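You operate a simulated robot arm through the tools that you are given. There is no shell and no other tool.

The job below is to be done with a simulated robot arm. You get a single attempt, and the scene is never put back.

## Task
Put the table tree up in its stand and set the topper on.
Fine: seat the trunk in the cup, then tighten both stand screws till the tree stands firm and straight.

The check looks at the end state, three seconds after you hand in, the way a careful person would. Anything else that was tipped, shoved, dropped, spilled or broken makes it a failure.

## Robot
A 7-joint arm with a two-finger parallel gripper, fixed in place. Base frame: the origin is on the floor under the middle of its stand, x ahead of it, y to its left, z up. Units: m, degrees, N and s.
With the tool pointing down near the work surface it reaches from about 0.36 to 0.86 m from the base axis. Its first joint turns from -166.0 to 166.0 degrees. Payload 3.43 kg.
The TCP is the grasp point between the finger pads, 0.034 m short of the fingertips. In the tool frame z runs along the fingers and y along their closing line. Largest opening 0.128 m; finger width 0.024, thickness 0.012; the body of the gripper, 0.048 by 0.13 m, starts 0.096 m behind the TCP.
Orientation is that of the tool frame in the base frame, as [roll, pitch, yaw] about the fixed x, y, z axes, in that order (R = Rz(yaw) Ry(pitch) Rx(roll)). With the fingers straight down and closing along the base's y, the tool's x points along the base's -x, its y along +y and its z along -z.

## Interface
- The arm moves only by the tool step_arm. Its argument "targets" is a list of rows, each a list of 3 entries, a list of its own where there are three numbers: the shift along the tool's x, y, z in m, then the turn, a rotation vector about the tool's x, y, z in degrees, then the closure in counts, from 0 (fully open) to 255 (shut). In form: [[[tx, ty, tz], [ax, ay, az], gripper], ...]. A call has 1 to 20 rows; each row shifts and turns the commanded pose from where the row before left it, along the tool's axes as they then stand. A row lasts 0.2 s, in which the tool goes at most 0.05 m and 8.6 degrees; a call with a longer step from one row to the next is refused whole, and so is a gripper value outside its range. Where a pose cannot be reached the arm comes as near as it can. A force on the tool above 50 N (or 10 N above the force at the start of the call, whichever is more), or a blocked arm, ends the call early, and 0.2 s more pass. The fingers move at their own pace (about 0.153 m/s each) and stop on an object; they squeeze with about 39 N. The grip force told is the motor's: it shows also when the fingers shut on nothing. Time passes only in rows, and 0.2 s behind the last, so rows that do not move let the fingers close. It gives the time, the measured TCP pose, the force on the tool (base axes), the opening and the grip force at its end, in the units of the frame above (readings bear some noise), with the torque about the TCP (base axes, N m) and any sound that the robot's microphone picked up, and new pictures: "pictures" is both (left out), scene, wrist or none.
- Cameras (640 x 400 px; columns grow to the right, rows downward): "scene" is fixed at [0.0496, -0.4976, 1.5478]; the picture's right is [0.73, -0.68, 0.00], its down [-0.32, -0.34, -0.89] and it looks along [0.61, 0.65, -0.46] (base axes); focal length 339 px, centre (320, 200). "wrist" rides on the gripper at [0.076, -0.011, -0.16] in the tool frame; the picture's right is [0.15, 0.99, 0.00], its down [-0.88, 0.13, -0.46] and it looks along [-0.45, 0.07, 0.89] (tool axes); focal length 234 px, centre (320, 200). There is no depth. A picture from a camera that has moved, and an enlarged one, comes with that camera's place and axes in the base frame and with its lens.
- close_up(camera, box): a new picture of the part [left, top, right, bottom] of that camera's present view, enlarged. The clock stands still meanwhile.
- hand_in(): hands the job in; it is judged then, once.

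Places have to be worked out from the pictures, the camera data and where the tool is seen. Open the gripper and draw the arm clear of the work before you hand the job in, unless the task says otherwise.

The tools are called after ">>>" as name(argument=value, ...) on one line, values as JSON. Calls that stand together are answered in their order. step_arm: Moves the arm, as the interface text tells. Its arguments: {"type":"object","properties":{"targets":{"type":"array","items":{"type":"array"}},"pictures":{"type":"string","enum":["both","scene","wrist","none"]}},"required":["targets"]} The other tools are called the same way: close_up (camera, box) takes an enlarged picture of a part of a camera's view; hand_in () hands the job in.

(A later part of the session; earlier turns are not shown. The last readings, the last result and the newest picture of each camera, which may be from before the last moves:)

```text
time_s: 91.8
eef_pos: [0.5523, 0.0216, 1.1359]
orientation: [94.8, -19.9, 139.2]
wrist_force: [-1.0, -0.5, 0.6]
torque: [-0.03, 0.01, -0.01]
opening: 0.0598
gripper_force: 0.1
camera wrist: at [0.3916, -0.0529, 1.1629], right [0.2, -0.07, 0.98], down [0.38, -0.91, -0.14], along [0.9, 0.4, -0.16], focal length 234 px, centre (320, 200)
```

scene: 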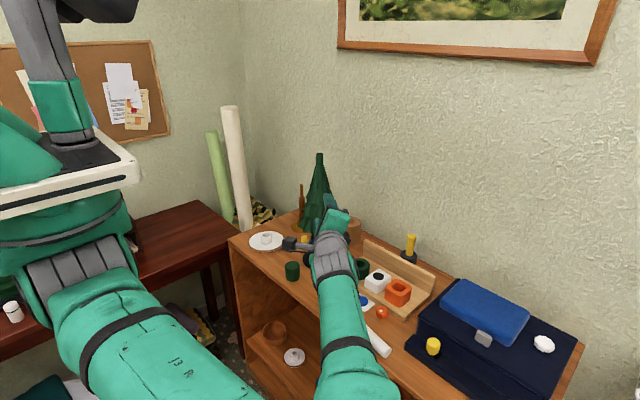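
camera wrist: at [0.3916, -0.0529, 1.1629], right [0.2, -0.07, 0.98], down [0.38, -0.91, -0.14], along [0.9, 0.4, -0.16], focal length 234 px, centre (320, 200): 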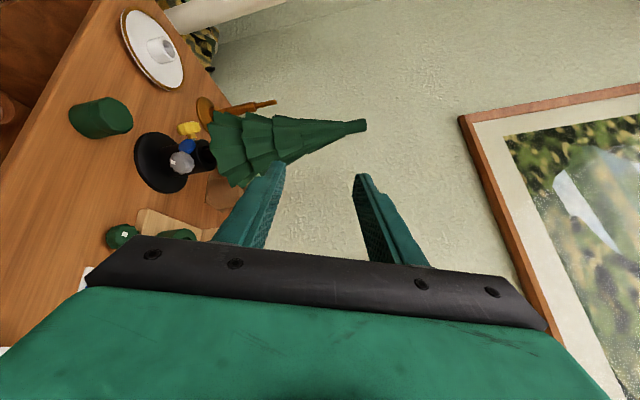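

This side view lets me judge the tree's lean. I enlarge it.

>>> close_up(camera="wrist", box=[120, 80, 380, 220])

>>> close_up(camera="wrist", box=[120, 90, 250, 210])

>>> close_up(camera="scene", box=[340, 290, 410, 370])

```text
2.46 times, centred on (250, 150) of wrist
camera zoom: at [0.3916, -0.0529, 1.1629], right [0.2, -0.07, 0.98], down [0.38, -0.91, -0.14], along [0.9, 0.4, -0.16], focal length 576 px, centre (492, 323)
```

zoom: 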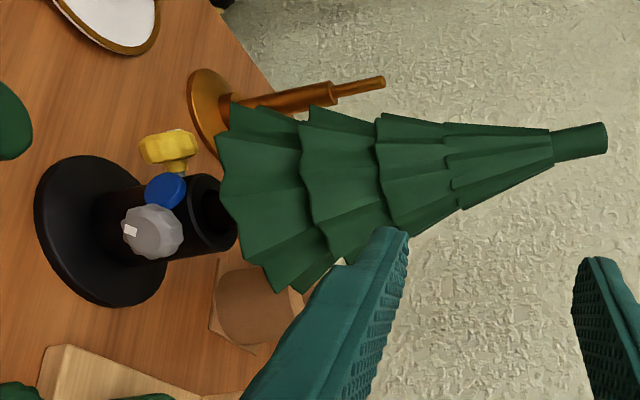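

```text
3.33 times, centred on (185, 150) of wrist
camera zoom: at [0.3916, -0.0529, 1.1629], right [0.2, -0.07, 0.98], down [0.38, -0.91, -0.14], along [0.9, 0.4, -0.16], focal length 781 px, centre (770, 367)
```

zoom: 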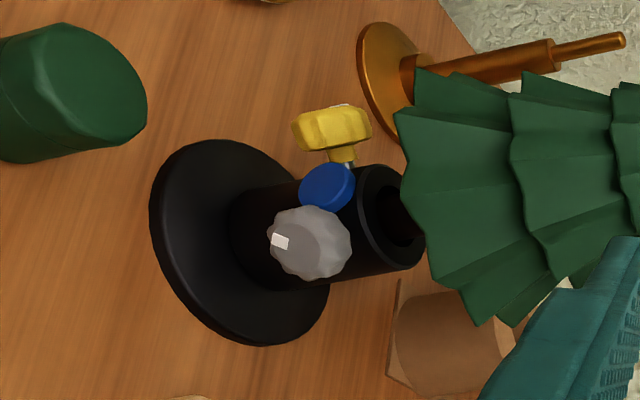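

```text
5.00 times, centred on (375, 330) of scene
camera zoom: at [0.0496, -0.4976, 1.5478], right [0.73, -0.68, 0.0], down [-0.32, -0.34, -0.89], along [0.61, 0.65, -0.46], focal length 1693 px, centre (45, -450)
```

zoom: 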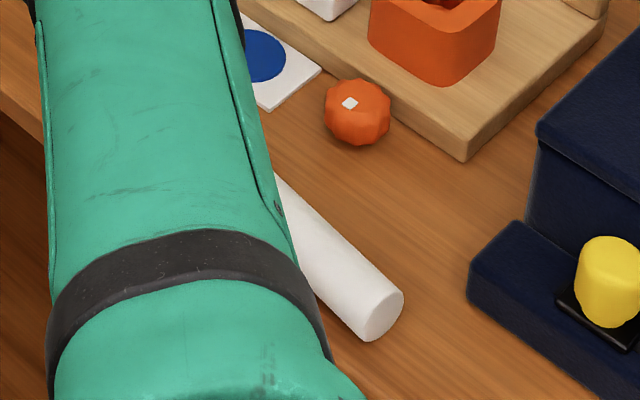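

The tree's tip measures directly above the cup (within a few millimetres), so it is standing straight. Now I unwind to the neutral roll and raise the tool back to pointing down, ready to go round to the yellow screw.

>>> step_arm(targets=[[[0, 0, 0], [0.5, -0.87, -7.25], 136], [[0, 0, 0], [0.5, -0.87, -7.25], 136], [[0, 0, 0], [0.5, -0.87, -7.25], 136], [[0, 0, 0], [0.5, -0.87, -7.25], 136], [[0, 0, 0], [0.5, -0.87, -7.25], 136], [[0, 0, 0], [0.5, -0.87, -7.25], 136], [[0, 0, 0], [0.5, -0.87, -7.25], 136], [[0, 0, 0], [0.5, -0.87, -7.25], 136], [[0, 0, 0], [0.5, -0.87, -7.25], 136], [[0, 0, 0], [0.5, -0.87, -7.25], 136], [[0, 0, 0], [0.5, -0.87, -7.25], 136], [[0, 0, 0], [0.5, -0.87, -7.25], 136], [[0, 0, 0], [0.5, -0.87, -7.25], 136], [[0, 0, 0], [0.5, -0.87, -7.25], 136], [[0, 0, 0], [0.5, -0.87, -7.25], 136], [[0, 0, 0], [0, 0, 0], 136]], pictures="none")

>>> step_arm(targets=[[[0, 0, 0], [0, 7.5, 0], 136], [[0, 0, 0], [0, 7.5, 0], 136], [[0, 0, 0], [0, 7.5, 0], 136], [[0, 0, 0], [0, 7.5, 0], 136], [[0, 0, 0], [0, 7.5, 0], 136], [[0, 0, 0], [0, 7.5, 0], 136], [[0, 0, 0], [0, 7.5, 0], 136], [[0, 0, 0], [0, 7.5, 0], 136], [[0, 0, 0], [0, 7.5, 0], 136], [[0, 0, 0], [0, 7.5, 0], 136], [[0, 0, 0], [0, 0, 0], 136]], pictures="both")

```text
time_s: 95.2
eef_pos: [0.5504, 0.0219, 1.1356]
orientation: [-177.0, 86.7, -139.0]
wrist_force: [-0.3, -0.5, 0.2]
torque: [0.03, 0.0, 0.0]
opening: 0.0598
gripper_force: 0.1
```

```text
time_s: 97.6
eef_pos: [0.5491, 0.0227, 1.1351]
orientation: [-179.9, 11.3, -141.9]
wrist_force: [-0.2, -0.5, -0.6]
torque: [0.0, -0.02, 0.0]
opening: 0.0599
gripper_force: 0.2
camera wrist: at [0.4725, -0.0516, 1.2757], right [-0.72, 0.69, -0.03], down [0.53, 0.58, 0.62], along [0.45, 0.43, -0.78], focal length 234 px, centre (320, 200)
```

scene: 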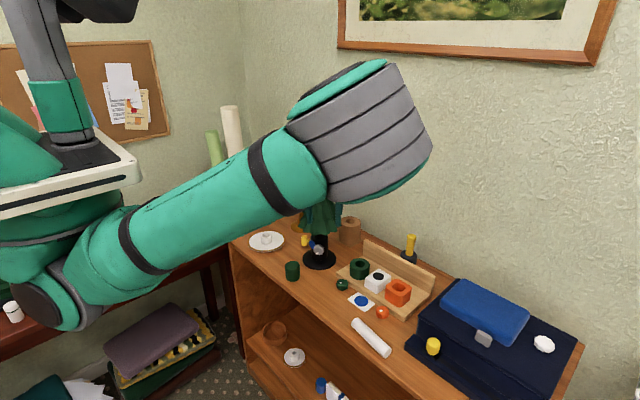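
wrist: 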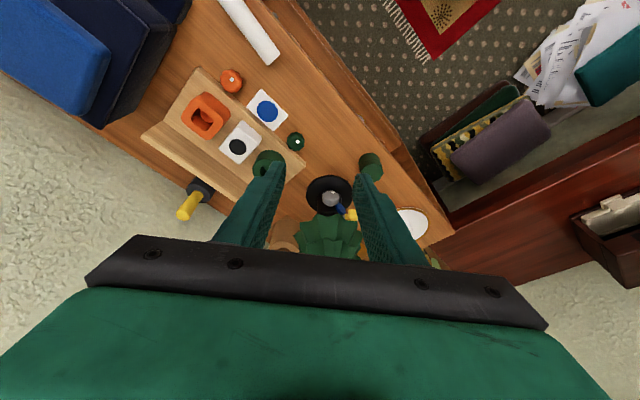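

The arm is back in its elbow-up posture, with the cylinder lying undisturbed. I level the tool, yaw it to face the yellow screw's direction, and travel round to the +y side at a safe height.

>>> step_arm(targets=[[[0, 0, 0], [0, 5.65, 0], 136], [[0, 0, 0], [0, 5.65, 0], 136], [[0, 0, 0], [0, 0, 7.55], 136], [[0, 0, 0], [0, 0, 7.55], 136], [[0, 0, 0], [0, 0, 7.55], 136], [[0, 0, 0], [0, 0, 7.55], 136], [[0, 0, 0], [0, 0, 7.55], 136], [[0, 0, 0], [0, 0, 7.55], 136], [[0, 0, 0], [0, 0, 7.55], 136], [[0, 0, 0], [0, 0, 7.55], 136], [[0, 0, 0], [0, 0, 7.55], 136], [[0, 0, 0], [0, 0, 7.55], 136], [[0, 0, 0], [0, 0, 7.55], 136], [[0, 0, 0], [0, 0, 0], 136]], pictures="none")

>>> step_arm(targets=[[[0.0398, 0.0226, 0.0039], [0, 0, 0], 136], [[0.0398, 0.0226, 0.0039], [0, 0, 0], 136], [[0.0398, 0.0226, 0.0039], [0, 0, 0], 136], [[0.0398, 0.0226, 0.0039], [0, 0, 0], 136], [[0.0398, 0.0226, 0.0039], [0, 0, 0], 136], [[0.0398, 0.0226, 0.0039], [0, 0, 0], 136], [[0.0398, 0.0226, 0.0039], [0, 0, 0], 136], [[0.0398, 0.0226, 0.0039], [0, 0, 0], 136], [[0.0398, 0.0226, 0.0039], [0, 0, 0], 136], [[0, 0, 0], [0, 0, 0], 136]], pictures="both")

```text
time_s: 100.6
eef_pos: [0.55, 0.0226, 1.1357]
orientation: [179.7, 0.2, 135.0]
wrist_force: [0.1, -0.1, 0.2]
torque: [0.01, -0.03, -0.03]
opening: 0.0599
gripper_force: 0.0
```

```text
time_s: 102.8
eef_pos: [0.4405, 0.4198, 1.1001]
orientation: [179.7, 0.0, 135.0]
wrist_force: [-0.8, -0.1, 0.6]
torque: [0.02, -0.01, 0.01]
opening: 0.0598
gripper_force: 0.1
camera wrist: at [0.3776, 0.4657, 1.2595], right [0.6, 0.8, 0.0], down [0.71, -0.53, 0.46], along [0.37, -0.27, -0.89], focal length 234 px, centre (320, 200)
```

scene: 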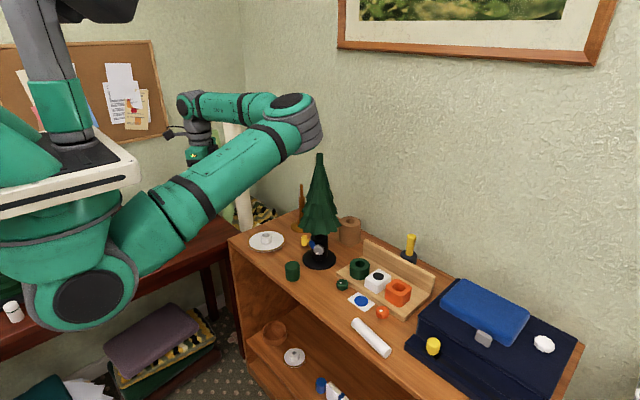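
wrist: 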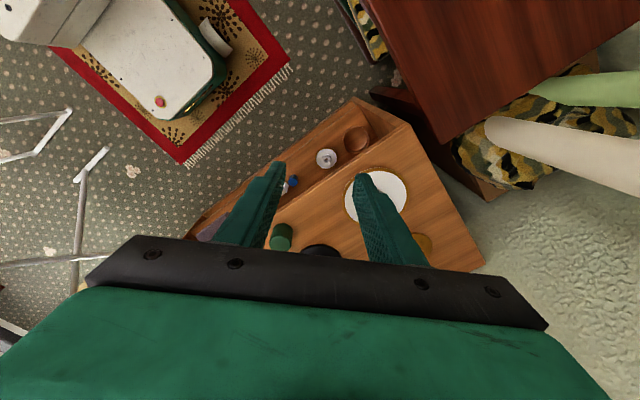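

The pose is good. I pitch the tool toward the yellow screw's axis in free space and see whether the arm can hold it.

>>> step_arm(targets=[[[0, 0, 0], [0, -7.45, 0], 136], [[0, 0, 0], [0, -7.45, 0], 136], [[0, 0, 0], [0, -7.45, 0], 136], [[0, 0, 0], [0, -7.45, 0], 136], [[0, 0, 0], [0, -7.45, 0], 136], [[0, 0, 0], [0, -7.45, 0], 136], [[0, 0, 0], [0, 0, 0], 136]], pictures="none")

>>> step_arm(targets=[[[0, 0, 0], [0, -7.45, 0], 136], [[0, 0, 0], [0, -7.45, 0], 136], [[0, 0, 0], [0, -7.45, 0], 136], [[0, 0, 0], [0, -7.45, 0], 136], [[0, 0, 0], [0, -7.5, 0], 136], [[0, 0, 0], [0, 0, 0], 136]], pictures="both")

```text
time_s: 104.4
eef_pos: [0.44, 0.4196, 1.1006]
orientation: [179.5, 45.0, 134.7]
wrist_force: [0.5, -2.1, 0.3]
torque: [-0.02, -0.01, 0.06]
opening: 0.0601
gripper_force: 0.0
```

```text
time_s: 105.8
eef_pos: [0.447, 0.4063, 1.0995]
orientation: [177.3, 80.4, 133.2]
wrist_force: [0.3, -0.5, 0.0]
torque: [-0.01, 0.0, 0.0]
opening: 0.0599
gripper_force: 0.1
out of reach, approached as far as the arm can: row 5
camera wrist: at [0.3157, 0.517, 1.0502], right [0.67, 0.73, -0.14], down [-0.13, 0.3, 0.94], along [0.73, -0.62, 0.3], focal length 234 px, centre (320, 200)
```

scene: 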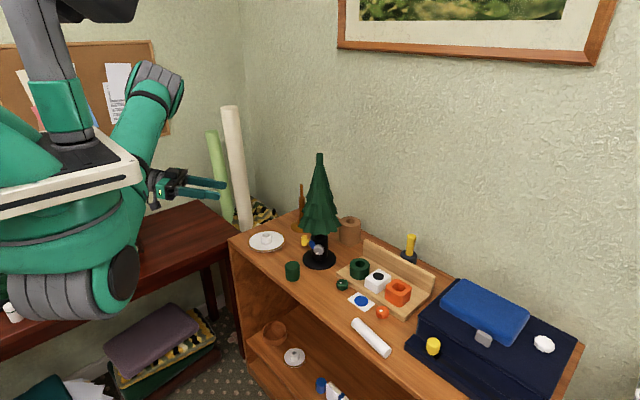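
wrist: 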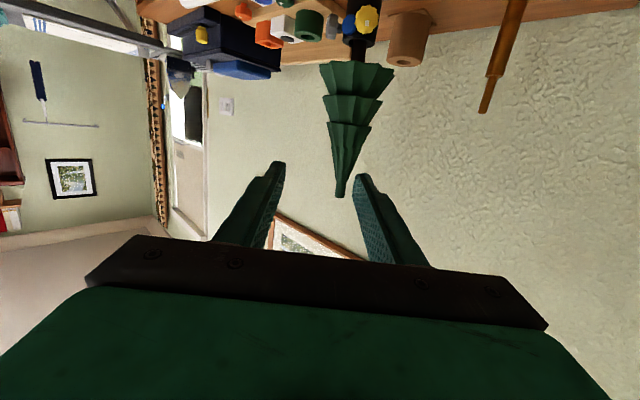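

The arm gets to about this orientation on the left side, slightly limited where it is now. I roll the tool −150° in free space so a long clockwise stroke is available.

>>> step_arm(targets=[[[0, 0, 0], [0, 0, -7.5], 136], [[0, 0, 0], [0, 0, -7.5], 136], [[0, 0, 0], [0, 0, -7.5], 136], [[0, 0, 0], [0, 0, -7.5], 136], [[0, 0, 0], [0, 0, -7.5], 136], [[0, 0, 0], [0, 0, -7.5], 136], [[0, 0, 0], [0, 0, -7.5], 136], [[0, 0, 0], [0, 0, -7.5], 136], [[0, 0, 0], [0, 0, -7.5], 136], [[0, 0, 0], [0, 0, -7.5], 136], [[0, 0, 0], [0, 0, 0], 136]], pictures="both")

```text
time_s: 108.2
eef_pos: [0.4538, 0.3819, 1.0968]
orientation: [-98.9, 15.1, -137.1]
wrist_force: [-0.1, -0.4, -0.3]
torque: [-0.01, 0.03, 0.03]
opening: 0.0599
gripper_force: 0.1
out of reach, approached as far as the arm can: row 1, 2, 3
camera wrist: at [0.2868, 0.4408, 1.1112], right [-0.02, 0.19, -0.98], down [0.31, 0.93, 0.17], along [0.95, -0.3, -0.08], focal length 234 px, centre (320, 200)
```

scene: 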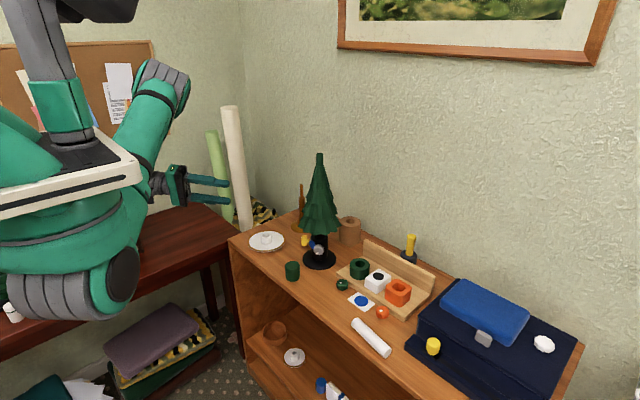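
wrist: 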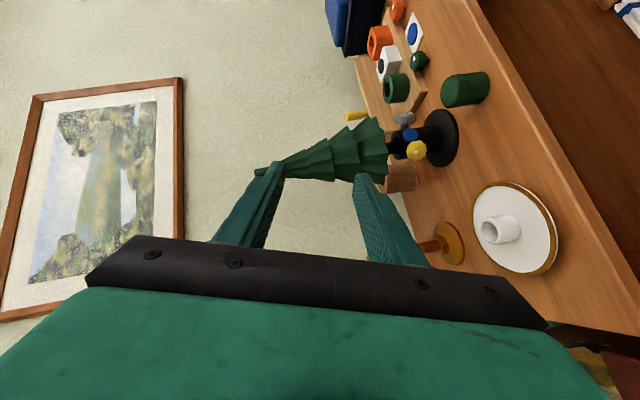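

The tool now points along (0.70, −0.70, −0.15), matching the yellow screw's axis. I descend to a pre-grasp 60 mm short of the yellow knob.

>>> step_arm(targets=[[[-0.0018, 0.0235, 0.0243], [0, 0, 0], 136], [[-0.0018, 0.0235, 0.0243], [0, 0, 0], 136], [[-0.0018, 0.0235, 0.0243], [0, 0, 0], 136], [[-0.0018, 0.0235, 0.0243], [0, 0, 0], 136], [[0, 0, 0], [0, 0, 0], 136]], pictures="both")

```text
time_s: 109.4
eef_pos: [0.536, 0.3465, 0.997]
orientation: [-98.1, 15.2, -137.0]
wrist_force: [0.1, 0.1, 0.1]
torque: [-0.03, -0.03, 0.04]
opening: 0.0599
gripper_force: 0.1
camera wrist: at [0.3685, 0.4055, 1.0082], right [-0.01, 0.18, -0.98], down [0.32, 0.93, 0.17], along [0.95, -0.31, -0.07], focal length 234 px, centre (320, 200)
```

scene: 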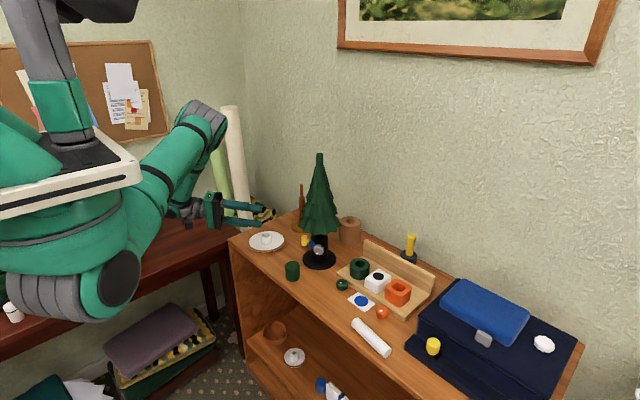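
wrist: 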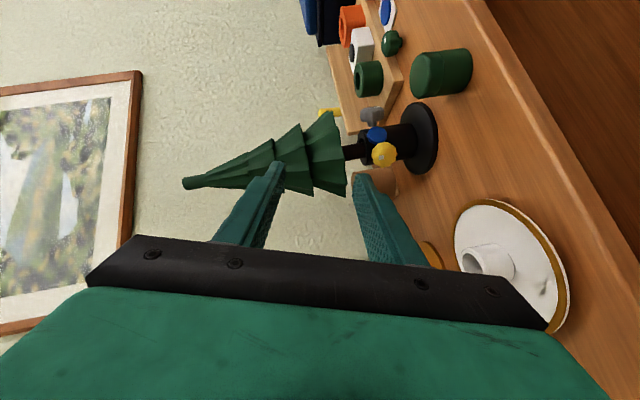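

Tracking well with the elbow high and clear. I continue to the pre-grasp point.

>>> step_arm(targets=[[[-0.0018, 0.0235, 0.0243], [0, 0, 0], 136], [[-0.0018, 0.0235, 0.0243], [0, 0, 0], 136], [[-0.0018, 0.0235, 0.0243], [0, 0, 0], 136], [[-0.0018, 0.0235, 0.0243], [0, 0, 0], 136], [[0, 0, 0], [0, 0, 0], 136]], pictures="both")

>>> close_up(camera="wrist", box=[220, 60, 440, 240])

>>> close_up(camera="scene", box=[180, 180, 340, 300])

```text
time_s: 110.6
eef_pos: [0.6174, 0.3091, 0.8934]
orientation: [-98.1, 15.1, -137.1]
wrist_force: [0.7, 0.0, 0.7]
torque: [-0.04, 0.01, -0.03]
opening: 0.0597
gripper_force: 0.2
camera wrist: at [0.4499, 0.368, 0.9066], right [-0.01, 0.18, -0.98], down [0.32, 0.93, 0.17], along [0.95, -0.31, -0.07], focal length 234 px, centre (320, 200)
```

scene: 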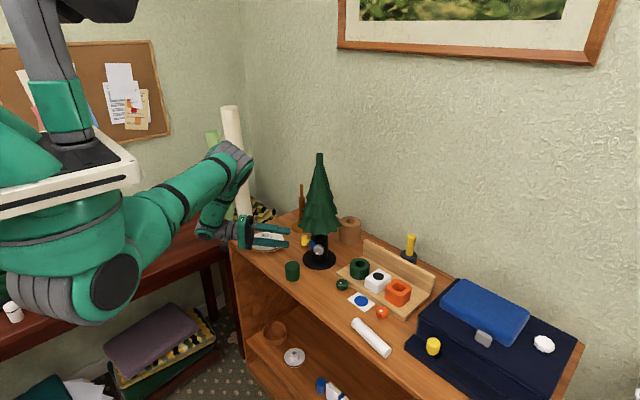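
wrist: 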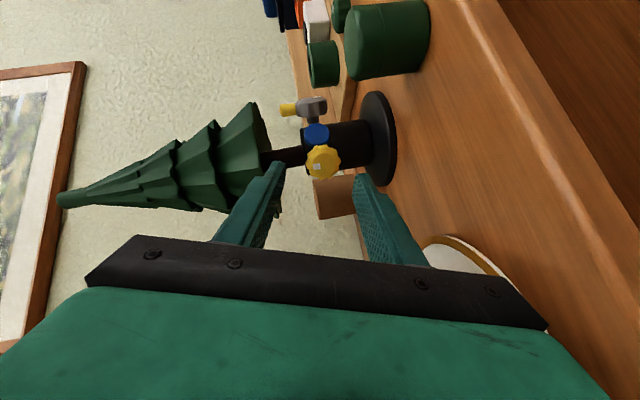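

```text
2.22 times, centred on (330, 150) of wrist
camera zoom: at [0.4499, 0.368, 0.9066], right [-0.01, 0.18, -0.98], down [0.32, 0.93, 0.17], along [0.95, -0.31, -0.07], focal length 520 px, centre (298, 311)
```

zoom: 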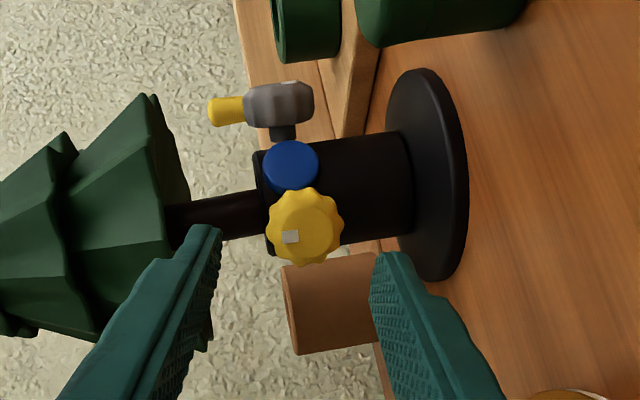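

```text
3.33 times, centred on (260, 240) of scene
camera zoom: at [0.0496, -0.4976, 1.5478], right [0.73, -0.68, 0.0], down [-0.32, -0.34, -0.89], along [0.61, 0.65, -0.46], focal length 1129 px, centre (520, 67)
```

zoom: 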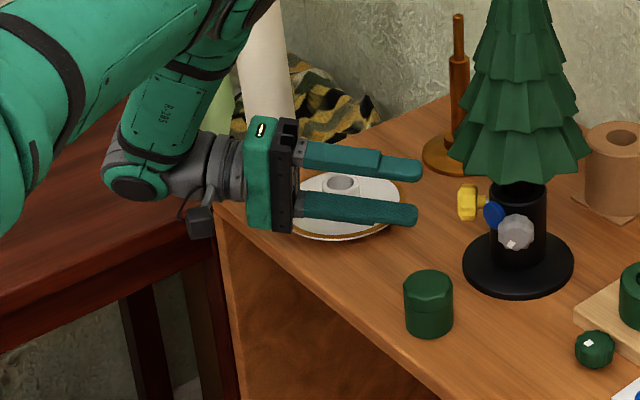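

The yellow knob is about 4.5 mm lower than my axis, so I shift to centre it. I also roll further back (−60°) here, where it is clear, to gain clockwise stroke.

>>> step_arm(targets=[[[-0.0012, 0.0045, 0], [0, 0, 0], 136], [[0, 0, 0], [0, 0, -7.5], 136], [[0, 0, 0], [0, 0, -7.5], 136], [[0, 0, 0], [0, 0, -7.5], 136], [[0, 0, 0], [0, 0, -7.5], 136], [[0, 0, 0], [0, 0, -7.5], 136], [[0, 0, 0], [0, 0, -7.5], 136], [[0, 0, 0], [0, 0, -7.5], 136], [[0, 0, 0], [0, 0, -7.5], 136], [[0, 0, 0], [0, 0, 0], 136]], pictures="both")

>>> close_up(camera="wrist", box=[220, 60, 440, 240])

>>> close_up(camera="scene", box=[180, 180, 340, 300])

```text
time_s: 112.8
eef_pos: [0.6184, 0.3113, 0.8918]
orientation: [-101.0, -44.2, -127.2]
wrist_force: [0.2, -0.2, -0.6]
torque: [-0.05, 0.04, 0.0]
opening: 0.06
gripper_force: 0.1
camera wrist: at [0.4797, 0.3859, 0.9727], right [-0.62, -0.51, -0.59], down [-0.01, 0.77, -0.64], along [0.78, -0.39, -0.48], focal length 234 px, centre (320, 200)
```

scene: 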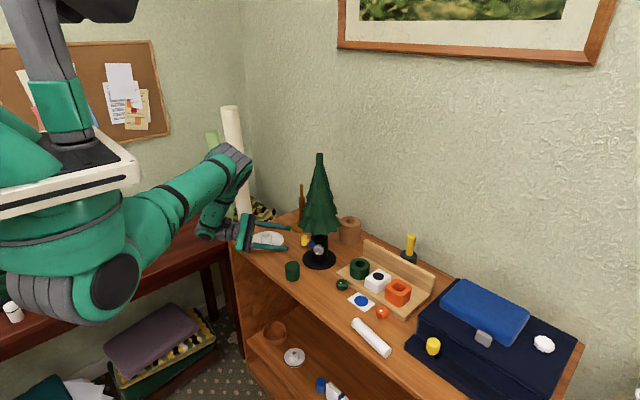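
wrist: 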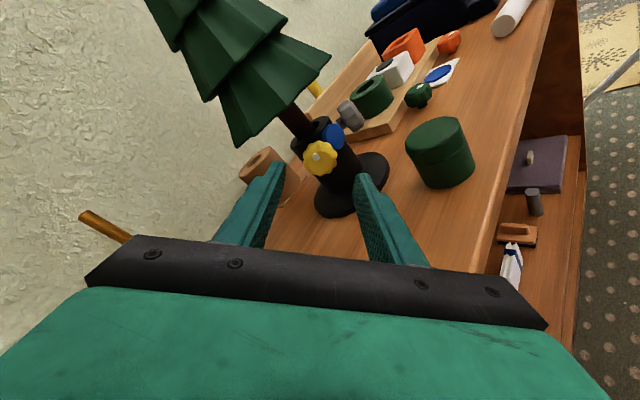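

```text
2.22 times, centred on (330, 150) of wrist
camera zoom: at [0.4797, 0.3859, 0.9727], right [-0.62, -0.51, -0.59], down [-0.01, 0.77, -0.64], along [0.78, -0.39, -0.48], focal length 520 px, centre (298, 311)
```

zoom: 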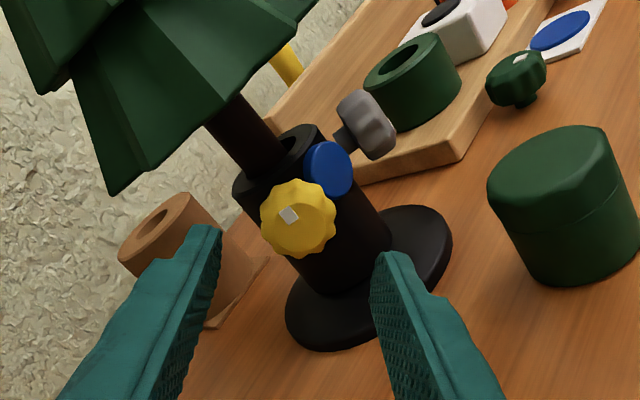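

```text
3.33 times, centred on (260, 240) of scene
camera zoom: at [0.0496, -0.4976, 1.5478], right [0.73, -0.68, 0.0], down [-0.32, -0.34, -0.89], along [0.61, 0.65, -0.46], focal length 1129 px, centre (520, 67)
```

zoom: 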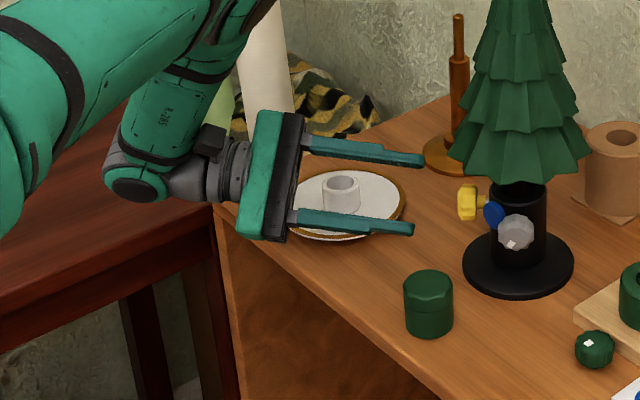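

I fine-centre by about 2 mm and advance 60 mm onto the yellow knob with the fingers open 60 mm.

>>> step_arm(targets=[[[0.0018, 0.0008, 0], [0, 0, 0], 136], [[0, 0, 0.02], [0, 0, 0], 136], [[0, 0, 0.02], [0, 0, 0], 136], [[0, 0, 0.02], [0, 0, 0], 136], [[0, 0, 0], [0, 0, 0], 136]], pictures="both")

>>> close_up(camera="wrist", box=[240, 90, 400, 250])

>>> close_up(camera="scene", box=[200, 180, 340, 290])

```text
time_s: 114.0
eef_pos: [0.6604, 0.2679, 0.8825]
orientation: [-101.0, -44.2, -127.2]
wrist_force: [0.0, 0.8, 0.4]
torque: [0.0, 0.03, 0.01]
opening: 0.0599
gripper_force: 0.1
camera wrist: at [0.5209, 0.3424, 0.9652], right [-0.62, -0.51, -0.59], down [-0.01, 0.77, -0.64], along [0.78, -0.39, -0.48], focal length 234 px, centre (320, 200)
```

scene: 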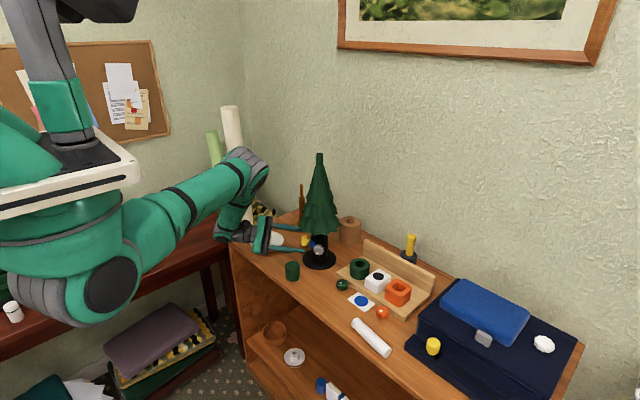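
wrist: 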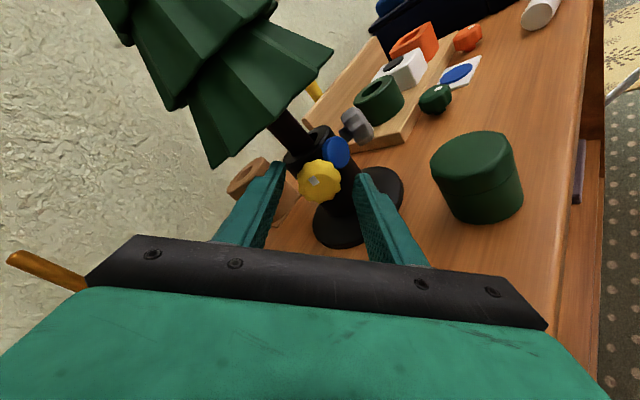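

```text
2.50 times, centred on (320, 170) of wrist
camera zoom: at [0.5209, 0.3424, 0.9652], right [-0.62, -0.51, -0.59], down [-0.01, 0.77, -0.64], along [0.78, -0.39, -0.48], focal length 585 px, centre (320, 275)
```

zoom: 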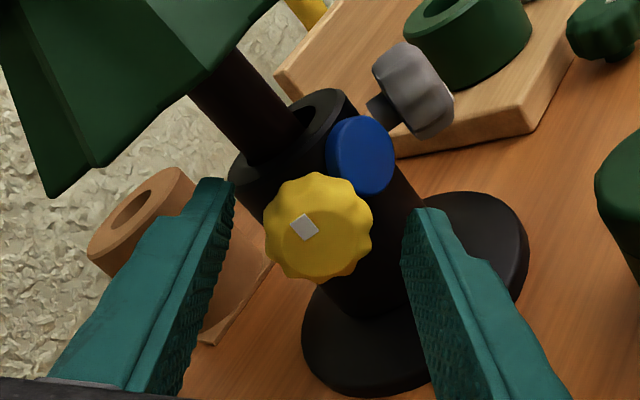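

```text
3.64 times, centred on (270, 235) of scene
camera zoom: at [0.0496, -0.4976, 1.5478], right [0.73, -0.68, 0.0], down [-0.32, -0.34, -0.89], along [0.61, 0.65, -0.46], focal length 1232 px, centre (502, 73)
```

zoom: 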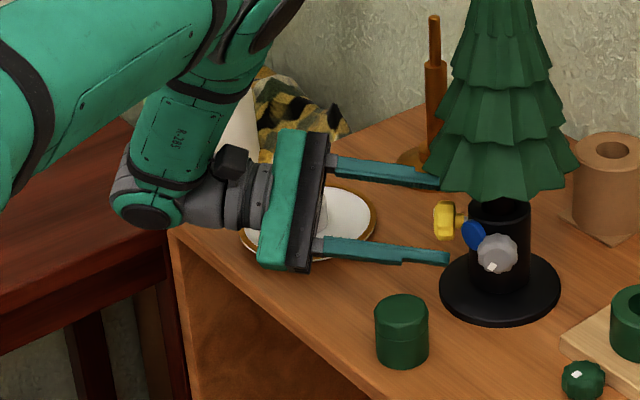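

The yellow knob is centred. I close on it and check the load.

>>> step_arm(targets=[[[0, 0, 0], [0, 0, 0], 255], [[0, 0, 0], [0, 0, 0], 255], [[0, 0, 0], [0, 0, 0], 255]], pictures="none")

>>> step_arm(targets=[[[0.00031, 0.0003, 0], [0.73, -0.72, 7.43], 255], [[0.00031, 0.0003, 0], [0.73, -0.72, 7.43], 255], [[0.00031, 0.0003, 0], [0.73, -0.72, 7.43], 255], [[0.00031, 0.0003, 0], [0.73, -0.72, 7.43], 255], [[0, 0, 0], [0, 0, 0], 255]], pictures="wrist")

>>> close_up(camera="wrist", box=[240, 90, 400, 250])

```text
time_s: 114.8
eef_pos: [0.6612, 0.2689, 0.8831]
orientation: [-100.9, -44.2, -127.3]
wrist_force: [8.0, 2.0, 3.2]
torque: [-0.35, -0.38, 0.81]
opening: 0.0383
gripper_force: 45.0
```

```text
time_s: 116.0
eef_pos: [0.6594, 0.2671, 0.883]
orientation: [-97.1, -14.3, -129.3]
wrist_force: [12.8, 4.0, 0.2]
torque: [-0.36, -0.38, 0.4]
opening: 0.0383
gripper_force: 44.6
camera wrist: at [0.4951, 0.3165, 0.9306], right [-0.34, -0.22, -0.92], down [0.17, 0.94, -0.29], along [0.93, -0.25, -0.28], focal length 234 px, centre (320, 200)
```

wrist: 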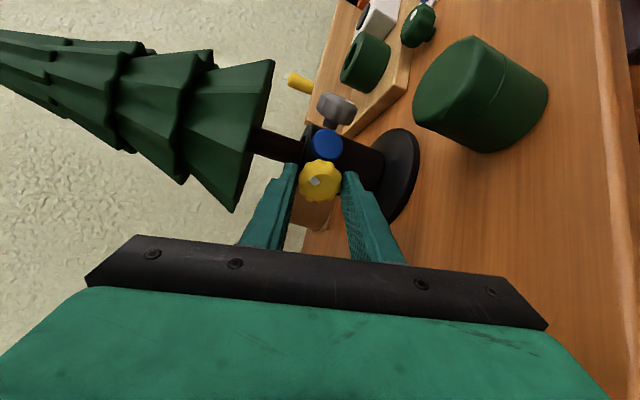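

```text
2.50 times, centred on (320, 170) of wrist
camera zoom: at [0.4951, 0.3165, 0.9306], right [-0.34, -0.22, -0.92], down [0.17, 0.94, -0.29], along [0.93, -0.25, -0.28], focal length 585 px, centre (320, 275)
```

zoom: 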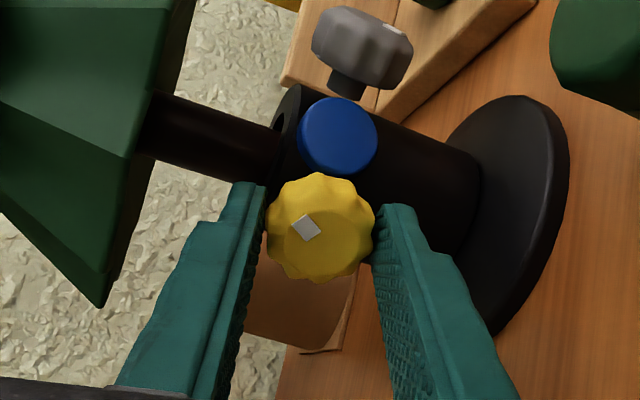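

The yellow screw turns with the grip and loads are low. I continue clockwise 60°.

>>> step_arm(targets=[[[0.00031, 0.0003, 0], [0.73, -0.72, 7.43], 255], [[0.00031, 0.0003, 0], [0.73, -0.72, 7.43], 255], [[0.00031, 0.0003, 0], [0.73, -0.72, 7.43], 255], [[0.00031, 0.0003, 0], [0.73, -0.72, 7.43], 255], [[0.00031, 0.0003, 0], [0.73, -0.72, 7.43], 255], [[0.00031, 0.0003, 0], [0.73, -0.72, 7.43], 255], [[0.00031, 0.0003, 0], [0.73, -0.72, 7.43], 255], [[0.00031, 0.0003, 0], [0.73, -0.72, 7.43], 255], [[0, 0, 0], [0, 0, 0], 255]], pictures="both")

>>> close_up(camera="wrist", box=[240, 90, 400, 250])

>>> close_up(camera="scene", box=[200, 140, 360, 290])

```text
time_s: 118.0
eef_pos: [0.6577, 0.2668, 0.8801]
orientation: [-90.0, 45.2, -127.1]
wrist_force: [18.1, 14.0, -11.9]
torque: [-0.09, 0.01, 0.22]
opening: 0.0382
gripper_force: 44.6
camera wrist: at [0.4931, 0.3147, 0.8328], right [0.36, 0.48, -0.8], down [0.07, 0.84, 0.53], along [0.93, -0.25, 0.27], focal length 234 px, centre (320, 200)
```

scene: 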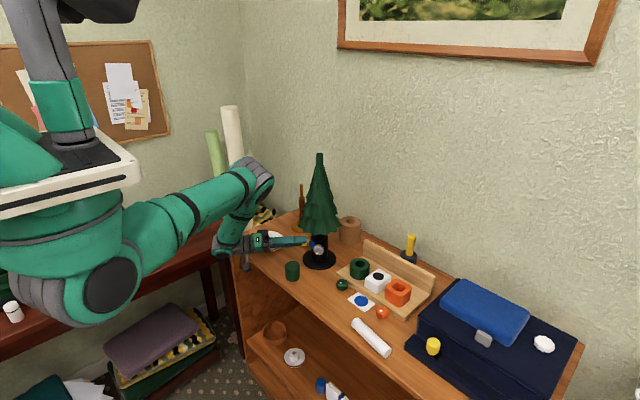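
wrist: 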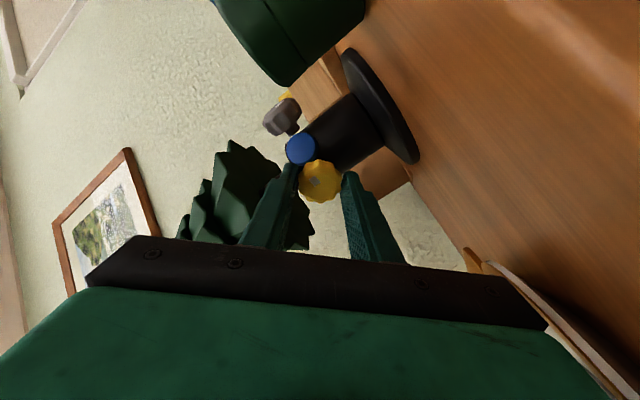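

```text
2.50 times, centred on (320, 170) of wrist
camera zoom: at [0.4931, 0.3147, 0.8328], right [0.36, 0.48, -0.8], down [0.07, 0.84, 0.53], along [0.93, -0.25, 0.27], focal length 585 px, centre (320, 275)
```

zoom: 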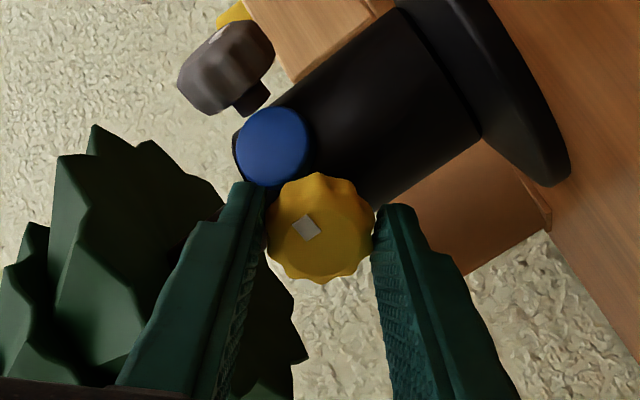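

```text
2.67 times, centred on (280, 215) of scene
camera zoom: at [0.0496, -0.4976, 1.5478], right [0.73, -0.68, 0.0], down [-0.32, -0.34, -0.89], along [0.61, 0.65, -0.46], focal length 903 px, centre (427, 160)
```

zoom: 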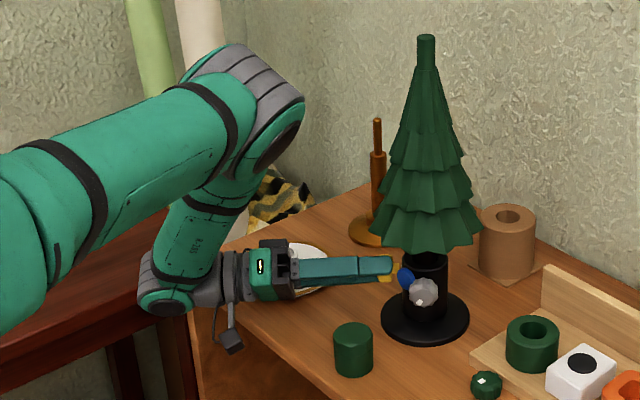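

105° turned so far with a 24 N side load along the closing line. I shift 2.5 mm to relieve it and continue 30°.

>>> step_arm(targets=[[[0, 0.0025, 0], [0, 0, 0], 255], [[0.00031, 0.0003, 0], [0.73, -0.72, 7.43], 255], [[0.00031, 0.0003, 0], [0.73, -0.72, 7.43], 255], [[0.00031, 0.0003, 0], [0.73, -0.72, 7.43], 255], [[0.00031, 0.0003, 0], [0.73, -0.72, 7.43], 255], [[0, 0, 0], [0, 0, 0], 255]], pictures="wrist")

>>> close_up(camera="wrist", box=[240, 90, 400, 250])

>>> close_up(camera="scene", box=[200, 140, 360, 290])

```text
time_s: 119.1
eef_pos: [0.6582, 0.2676, 0.8774]
orientation: [-80.0, 69.3, -119.3]
wrist_force: [-19.7, -7.5, 11.8]
torque: [-0.28, -0.39, -1.22]
opening: 0.0379
gripper_force: 45.5
out of reach, approached as far as the arm can: row 4, 5
stopped in row 5: the force on the tool passed its limit at 64 N (the readings are from after the stop); the commanded pose is now the measured one
camera wrist: at [0.5137, 0.3356, 0.8005], right [0.57, 0.67, -0.48], down [-0.12, 0.65, 0.75], along [0.81, -0.37, 0.45], focal length 234 px, centre (320, 200)
```

wrist: 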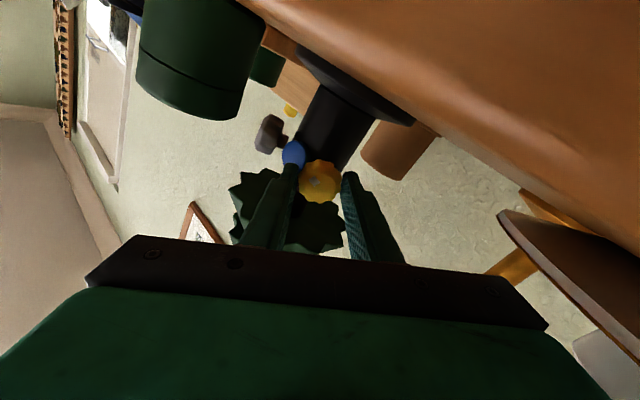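

```text
2.50 times, centred on (320, 170) of wrist
camera zoom: at [0.5137, 0.3356, 0.8005], right [0.57, 0.67, -0.48], down [-0.12, 0.65, 0.75], along [0.81, -0.37, 0.45], focal length 585 px, centre (320, 275)
```

zoom: 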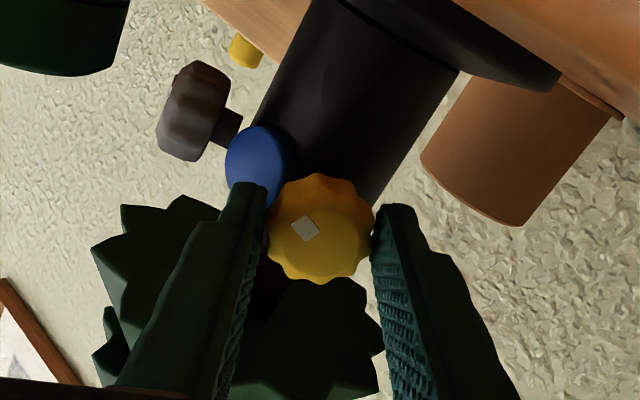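

```text
2.67 times, centred on (280, 215) of scene
camera zoom: at [0.0496, -0.4976, 1.5478], right [0.73, -0.68, 0.0], down [-0.32, -0.34, -0.89], along [0.61, 0.65, -0.46], focal length 903 px, centre (427, 160)
```

zoom: 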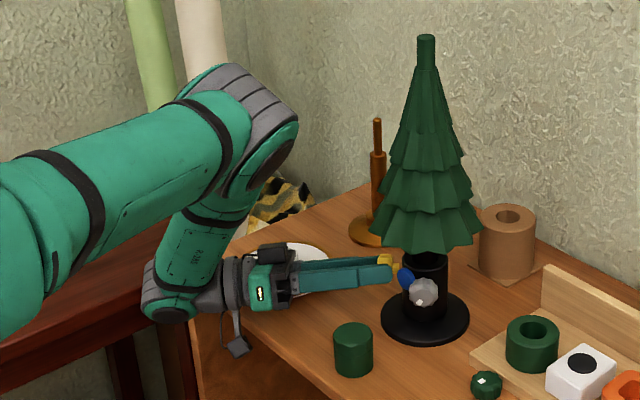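

The roll reached its end near −20°, with a 64 N stop (most likely the camera housing near the shelf edge); the knob has turned about 115°. I release and swing back −120° for another stroke.

>>> step_arm(targets=[[[0, 0, 0], [0, 0, 0], 150], [[0, 0, 0], [0, 0, 0], 145], [[-0.00031, -0.0003, 0], [-0.72, 0.66, -7.43], 140], [[-0.00031, -0.0003, 0], [-0.72, 0.66, -7.43], 136], [[-0.00031, -0.0003, 0], [-0.72, 0.66, -7.43], 136], [[-0.00031, -0.0003, 0], [-0.72, 0.66, -7.43], 136], [[-0.00031, -0.0003, 0], [-0.72, 0.66, -7.43], 136], [[-0.00031, -0.0003, 0], [-0.72, 0.66, -7.43], 136], [[-0.00031, -0.0003, 0], [-0.72, 0.66, -7.43], 136], [[-0.00031, -0.0003, 0], [-0.72, 0.66, -7.43], 136], [[-0.00031, -0.0003, 0], [-0.72, 0.66, -7.43], 136], [[-0.00031, -0.0003, 0], [-0.72, 0.66, -7.43], 136], [[-0.00031, -0.0003, 0], [-0.72, 0.66, -7.43], 136], [[-0.00031, -0.0003, 0], [-0.72, 0.66, -7.43], 136], [[-0.00031, -0.0003, 0], [-0.72, 0.66, -7.43], 136], [[-0.00031, -0.0003, 0], [-0.72, 0.66, -7.43], 136], [[-0.00031, -0.0003, 0], [-0.72, 0.66, -7.43], 136], [[-0.00031, -0.0003, 0], [-0.72, 0.66, -7.43], 136], [[0, 0, 0], [0, 0, 0], 136]], pictures="both")

>>> close_up(camera="wrist", box=[240, 90, 400, 250])

>>> close_up(camera="scene", box=[200, 140, 360, 290])

```text
time_s: 123.1
eef_pos: [0.661, 0.2707, 0.8816]
orientation: [-101.8, -49.7, -126.4]
wrist_force: [-0.1, 0.3, -0.5]
torque: [0.01, -0.01, 0.01]
opening: 0.0597
gripper_force: 0.1
camera wrist: at [0.5282, 0.3493, 0.9667], right [-0.66, -0.55, -0.52], down [-0.06, 0.72, -0.69], along [0.75, -0.43, -0.5], focal length 234 px, centre (320, 200)
```

scene: 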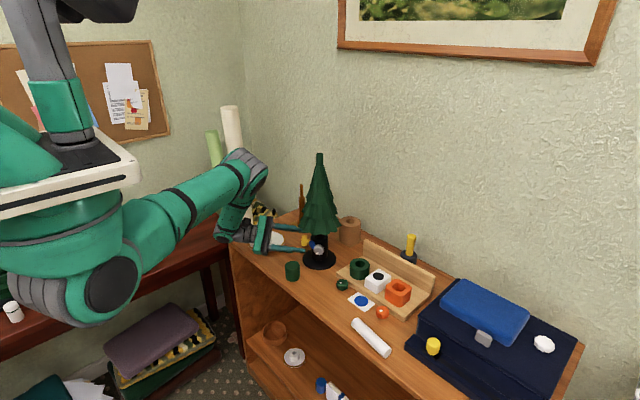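
wrist: 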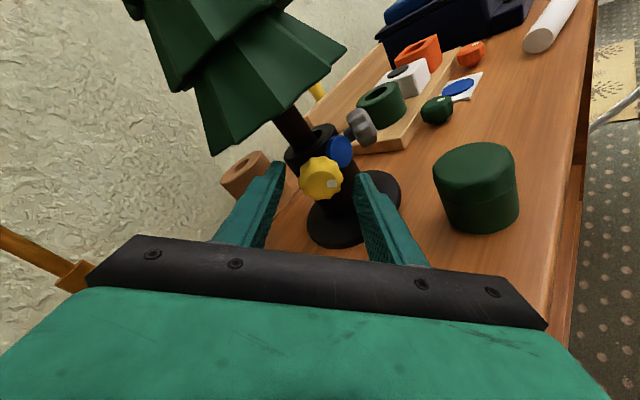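

```text
2.50 times, centred on (320, 170) of wrist
camera zoom: at [0.5282, 0.3493, 0.9667], right [-0.66, -0.55, -0.52], down [-0.06, 0.72, -0.69], along [0.75, -0.43, -0.5], focal length 585 px, centre (320, 275)
```

zoom: 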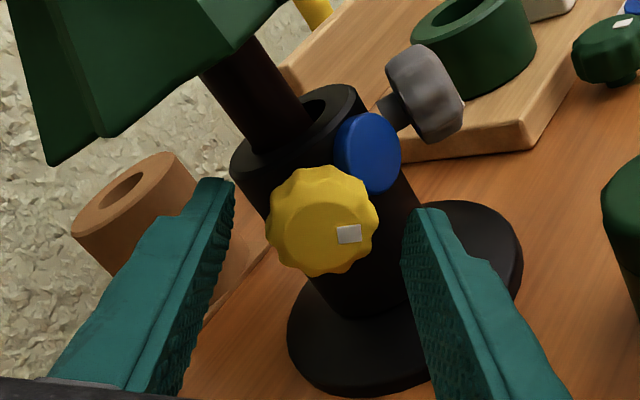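

```text
2.67 times, centred on (280, 215) of scene
camera zoom: at [0.0496, -0.4976, 1.5478], right [0.73, -0.68, 0.0], down [-0.32, -0.34, -0.89], along [0.61, 0.65, -0.46], focal length 903 px, centre (427, 160)
```

zoom: 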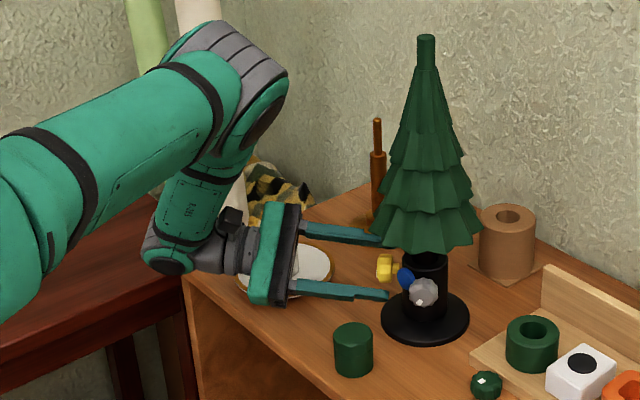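

The knob's mark has moved about 115° clockwise. I re-centre by 2 mm, close, and turn again, watching for resistance.

>>> step_arm(targets=[[[0.002, 0.0012, 0], [0, 0, 0], 136], [[0, 0, 0], [0, 0, 0], 255], [[0, 0, 0], [0, 0, 0], 255], [[0, 0, 0], [0, 0, 0], 255], [[0.00031, 0.0003, 0], [0.73, -0.7, 7.43], 255], [[0.00031, 0.0003, 0], [0.73, -0.7, 7.43], 255], [[0.00031, 0.0003, 0], [0.73, -0.7, 7.43], 255], [[0.00031, 0.0003, 0], [0.73, -0.7, 7.43], 255], [[0, 0, 0], [0, 0, 0], 255]], pictures="none")

>>> close_up(camera="wrist", box=[240, 90, 400, 250])

```text
time_s: 125.1
eef_pos: [0.661, 0.2674, 0.8814]
orientation: [-97.2, -19.6, -129.0]
wrist_force: [18.4, 6.8, 6.9]
torque: [-0.53, -0.62, 0.35]
opening: 0.0379
gripper_force: 44.6
```

```text
2.50 times, centred on (320, 170) of wrist
camera zoom: at [0.4995, 0.3197, 0.9366], right [-0.39, -0.29, -0.88], down [0.14, 0.92, -0.36], along [0.91, -0.27, -0.32], focal length 585 px, centre (320, 275)
```

zoom: 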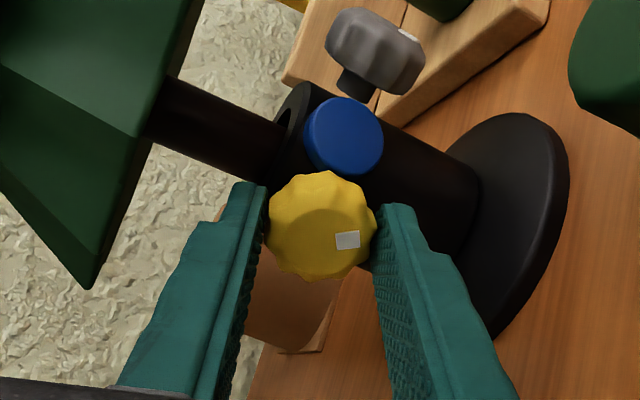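

Turning normally. I continue 52° more clockwise.

>>> step_arm(targets=[[[0.00031, 0.0003, 0], [0.73, -0.7, 7.43], 255], [[0.00031, 0.0003, 0], [0.73, -0.7, 7.43], 255], [[0.00031, 0.0003, 0], [0.73, -0.7, 7.43], 255], [[0.00031, 0.0003, 0], [0.73, -0.7, 7.43], 255], [[0.00031, 0.0003, 0], [0.73, -0.7, 7.43], 255], [[0.00031, 0.0003, 0], [0.73, -0.7, 7.43], 255], [[0.00031, 0.0003, 0], [0.73, -0.7, 7.43], 255], [[0, 0, 0], [0, 0, 0], 255]], pictures="none")

>>> close_up(camera="wrist", box=[240, 90, 400, 250])

>>> close_up(camera="scene", box=[200, 140, 360, 290])

```text
time_s: 126.9
eef_pos: [0.6607, 0.2665, 0.8801]
orientation: [-91.4, 32.6, -128.0]
wrist_force: [28.6, 9.2, 16.4]
torque: [-0.56, -0.62, 0.29]
opening: 0.0375
gripper_force: 45.2
```

```text
2.50 times, centred on (320, 170) of wrist
camera zoom: at [0.4884, 0.3081, 0.8519], right [0.23, 0.34, -0.91], down [0.13, 0.92, 0.38], along [0.96, -0.21, 0.17], focal length 585 px, centre (320, 275)
```

zoom: 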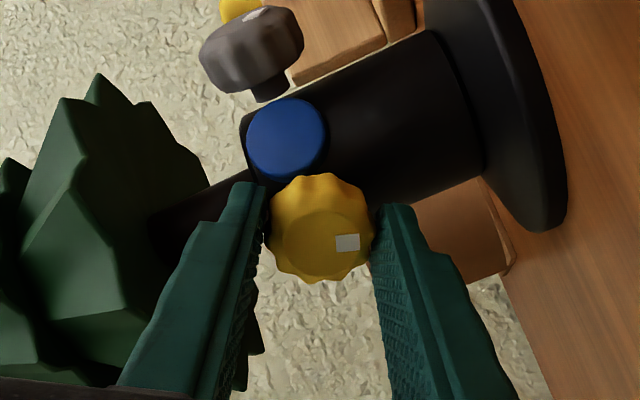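

```text
2.67 times, centred on (280, 215) of scene
camera zoom: at [0.0496, -0.4976, 1.5478], right [0.73, -0.68, 0.0], down [-0.32, -0.34, -0.89], along [0.61, 0.65, -0.46], focal length 903 px, centre (427, 160)
```

zoom: 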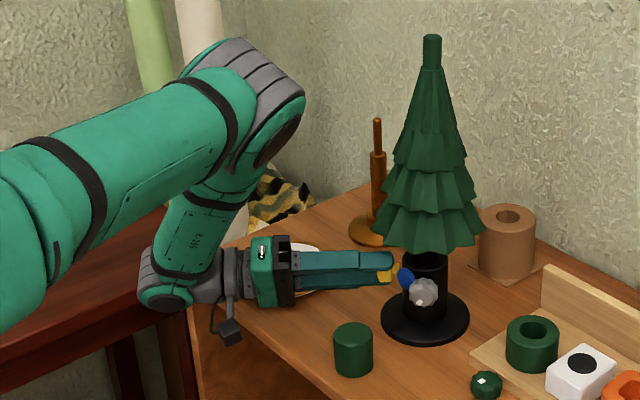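

The yellow screw has now contacted the trunk: the tip has shifted a few millimetres to the right. I relieve the sideways drag (3 mm) and continue 30° while watching the torque.

>>> step_arm(targets=[[[-0.003, 0, 0.0008], [0, 0, 0], 255], [[0.0002, 0.0002, 0], [0.73, -0.7, 7.43], 255], [[0.0002, 0.0002, 0], [0.73, -0.7, 7.43], 255], [[0, 0, 0], [0, 0, 0], 255]], pictures="none")

>>> close_up(camera="scene", box=[200, 140, 360, 290])

>>> close_up(camera="wrist", box=[240, 90, 400, 250])

```text
time_s: 127.9
eef_pos: [0.6588, 0.2662, 0.8805]
orientation: [-89.3, 47.3, -126.7]
wrist_force: [-7.4, -8.3, 0.7]
torque: [-0.3, -0.33, -0.94]
opening: 0.0374
gripper_force: 45.3
```

```text
2.67 times, centred on (280, 215) of scene
camera zoom: at [0.0496, -0.4976, 1.5478], right [0.73, -0.68, 0.0], down [-0.32, -0.34, -0.89], along [0.61, 0.65, -0.46], focal length 903 px, centre (427, 160)
```

zoom: 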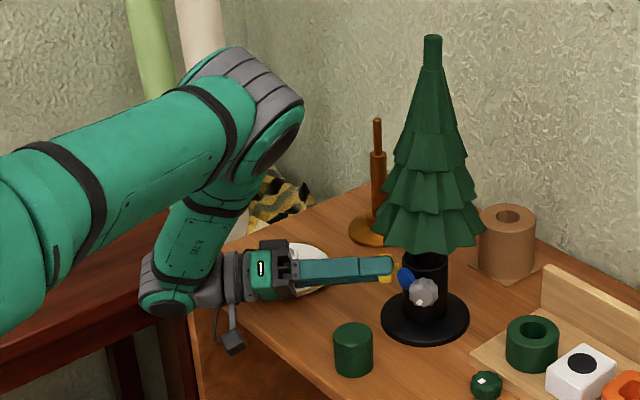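

```text
2.50 times, centred on (320, 170) of wrist
camera zoom: at [0.4954, 0.3158, 0.8295], right [0.39, 0.49, -0.78], down [0.05, 0.83, 0.55], along [0.92, -0.26, 0.29], focal length 585 px, centre (320, 275)
```

zoom: 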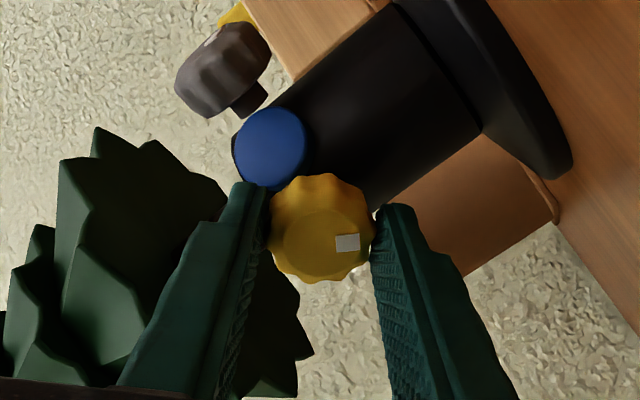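

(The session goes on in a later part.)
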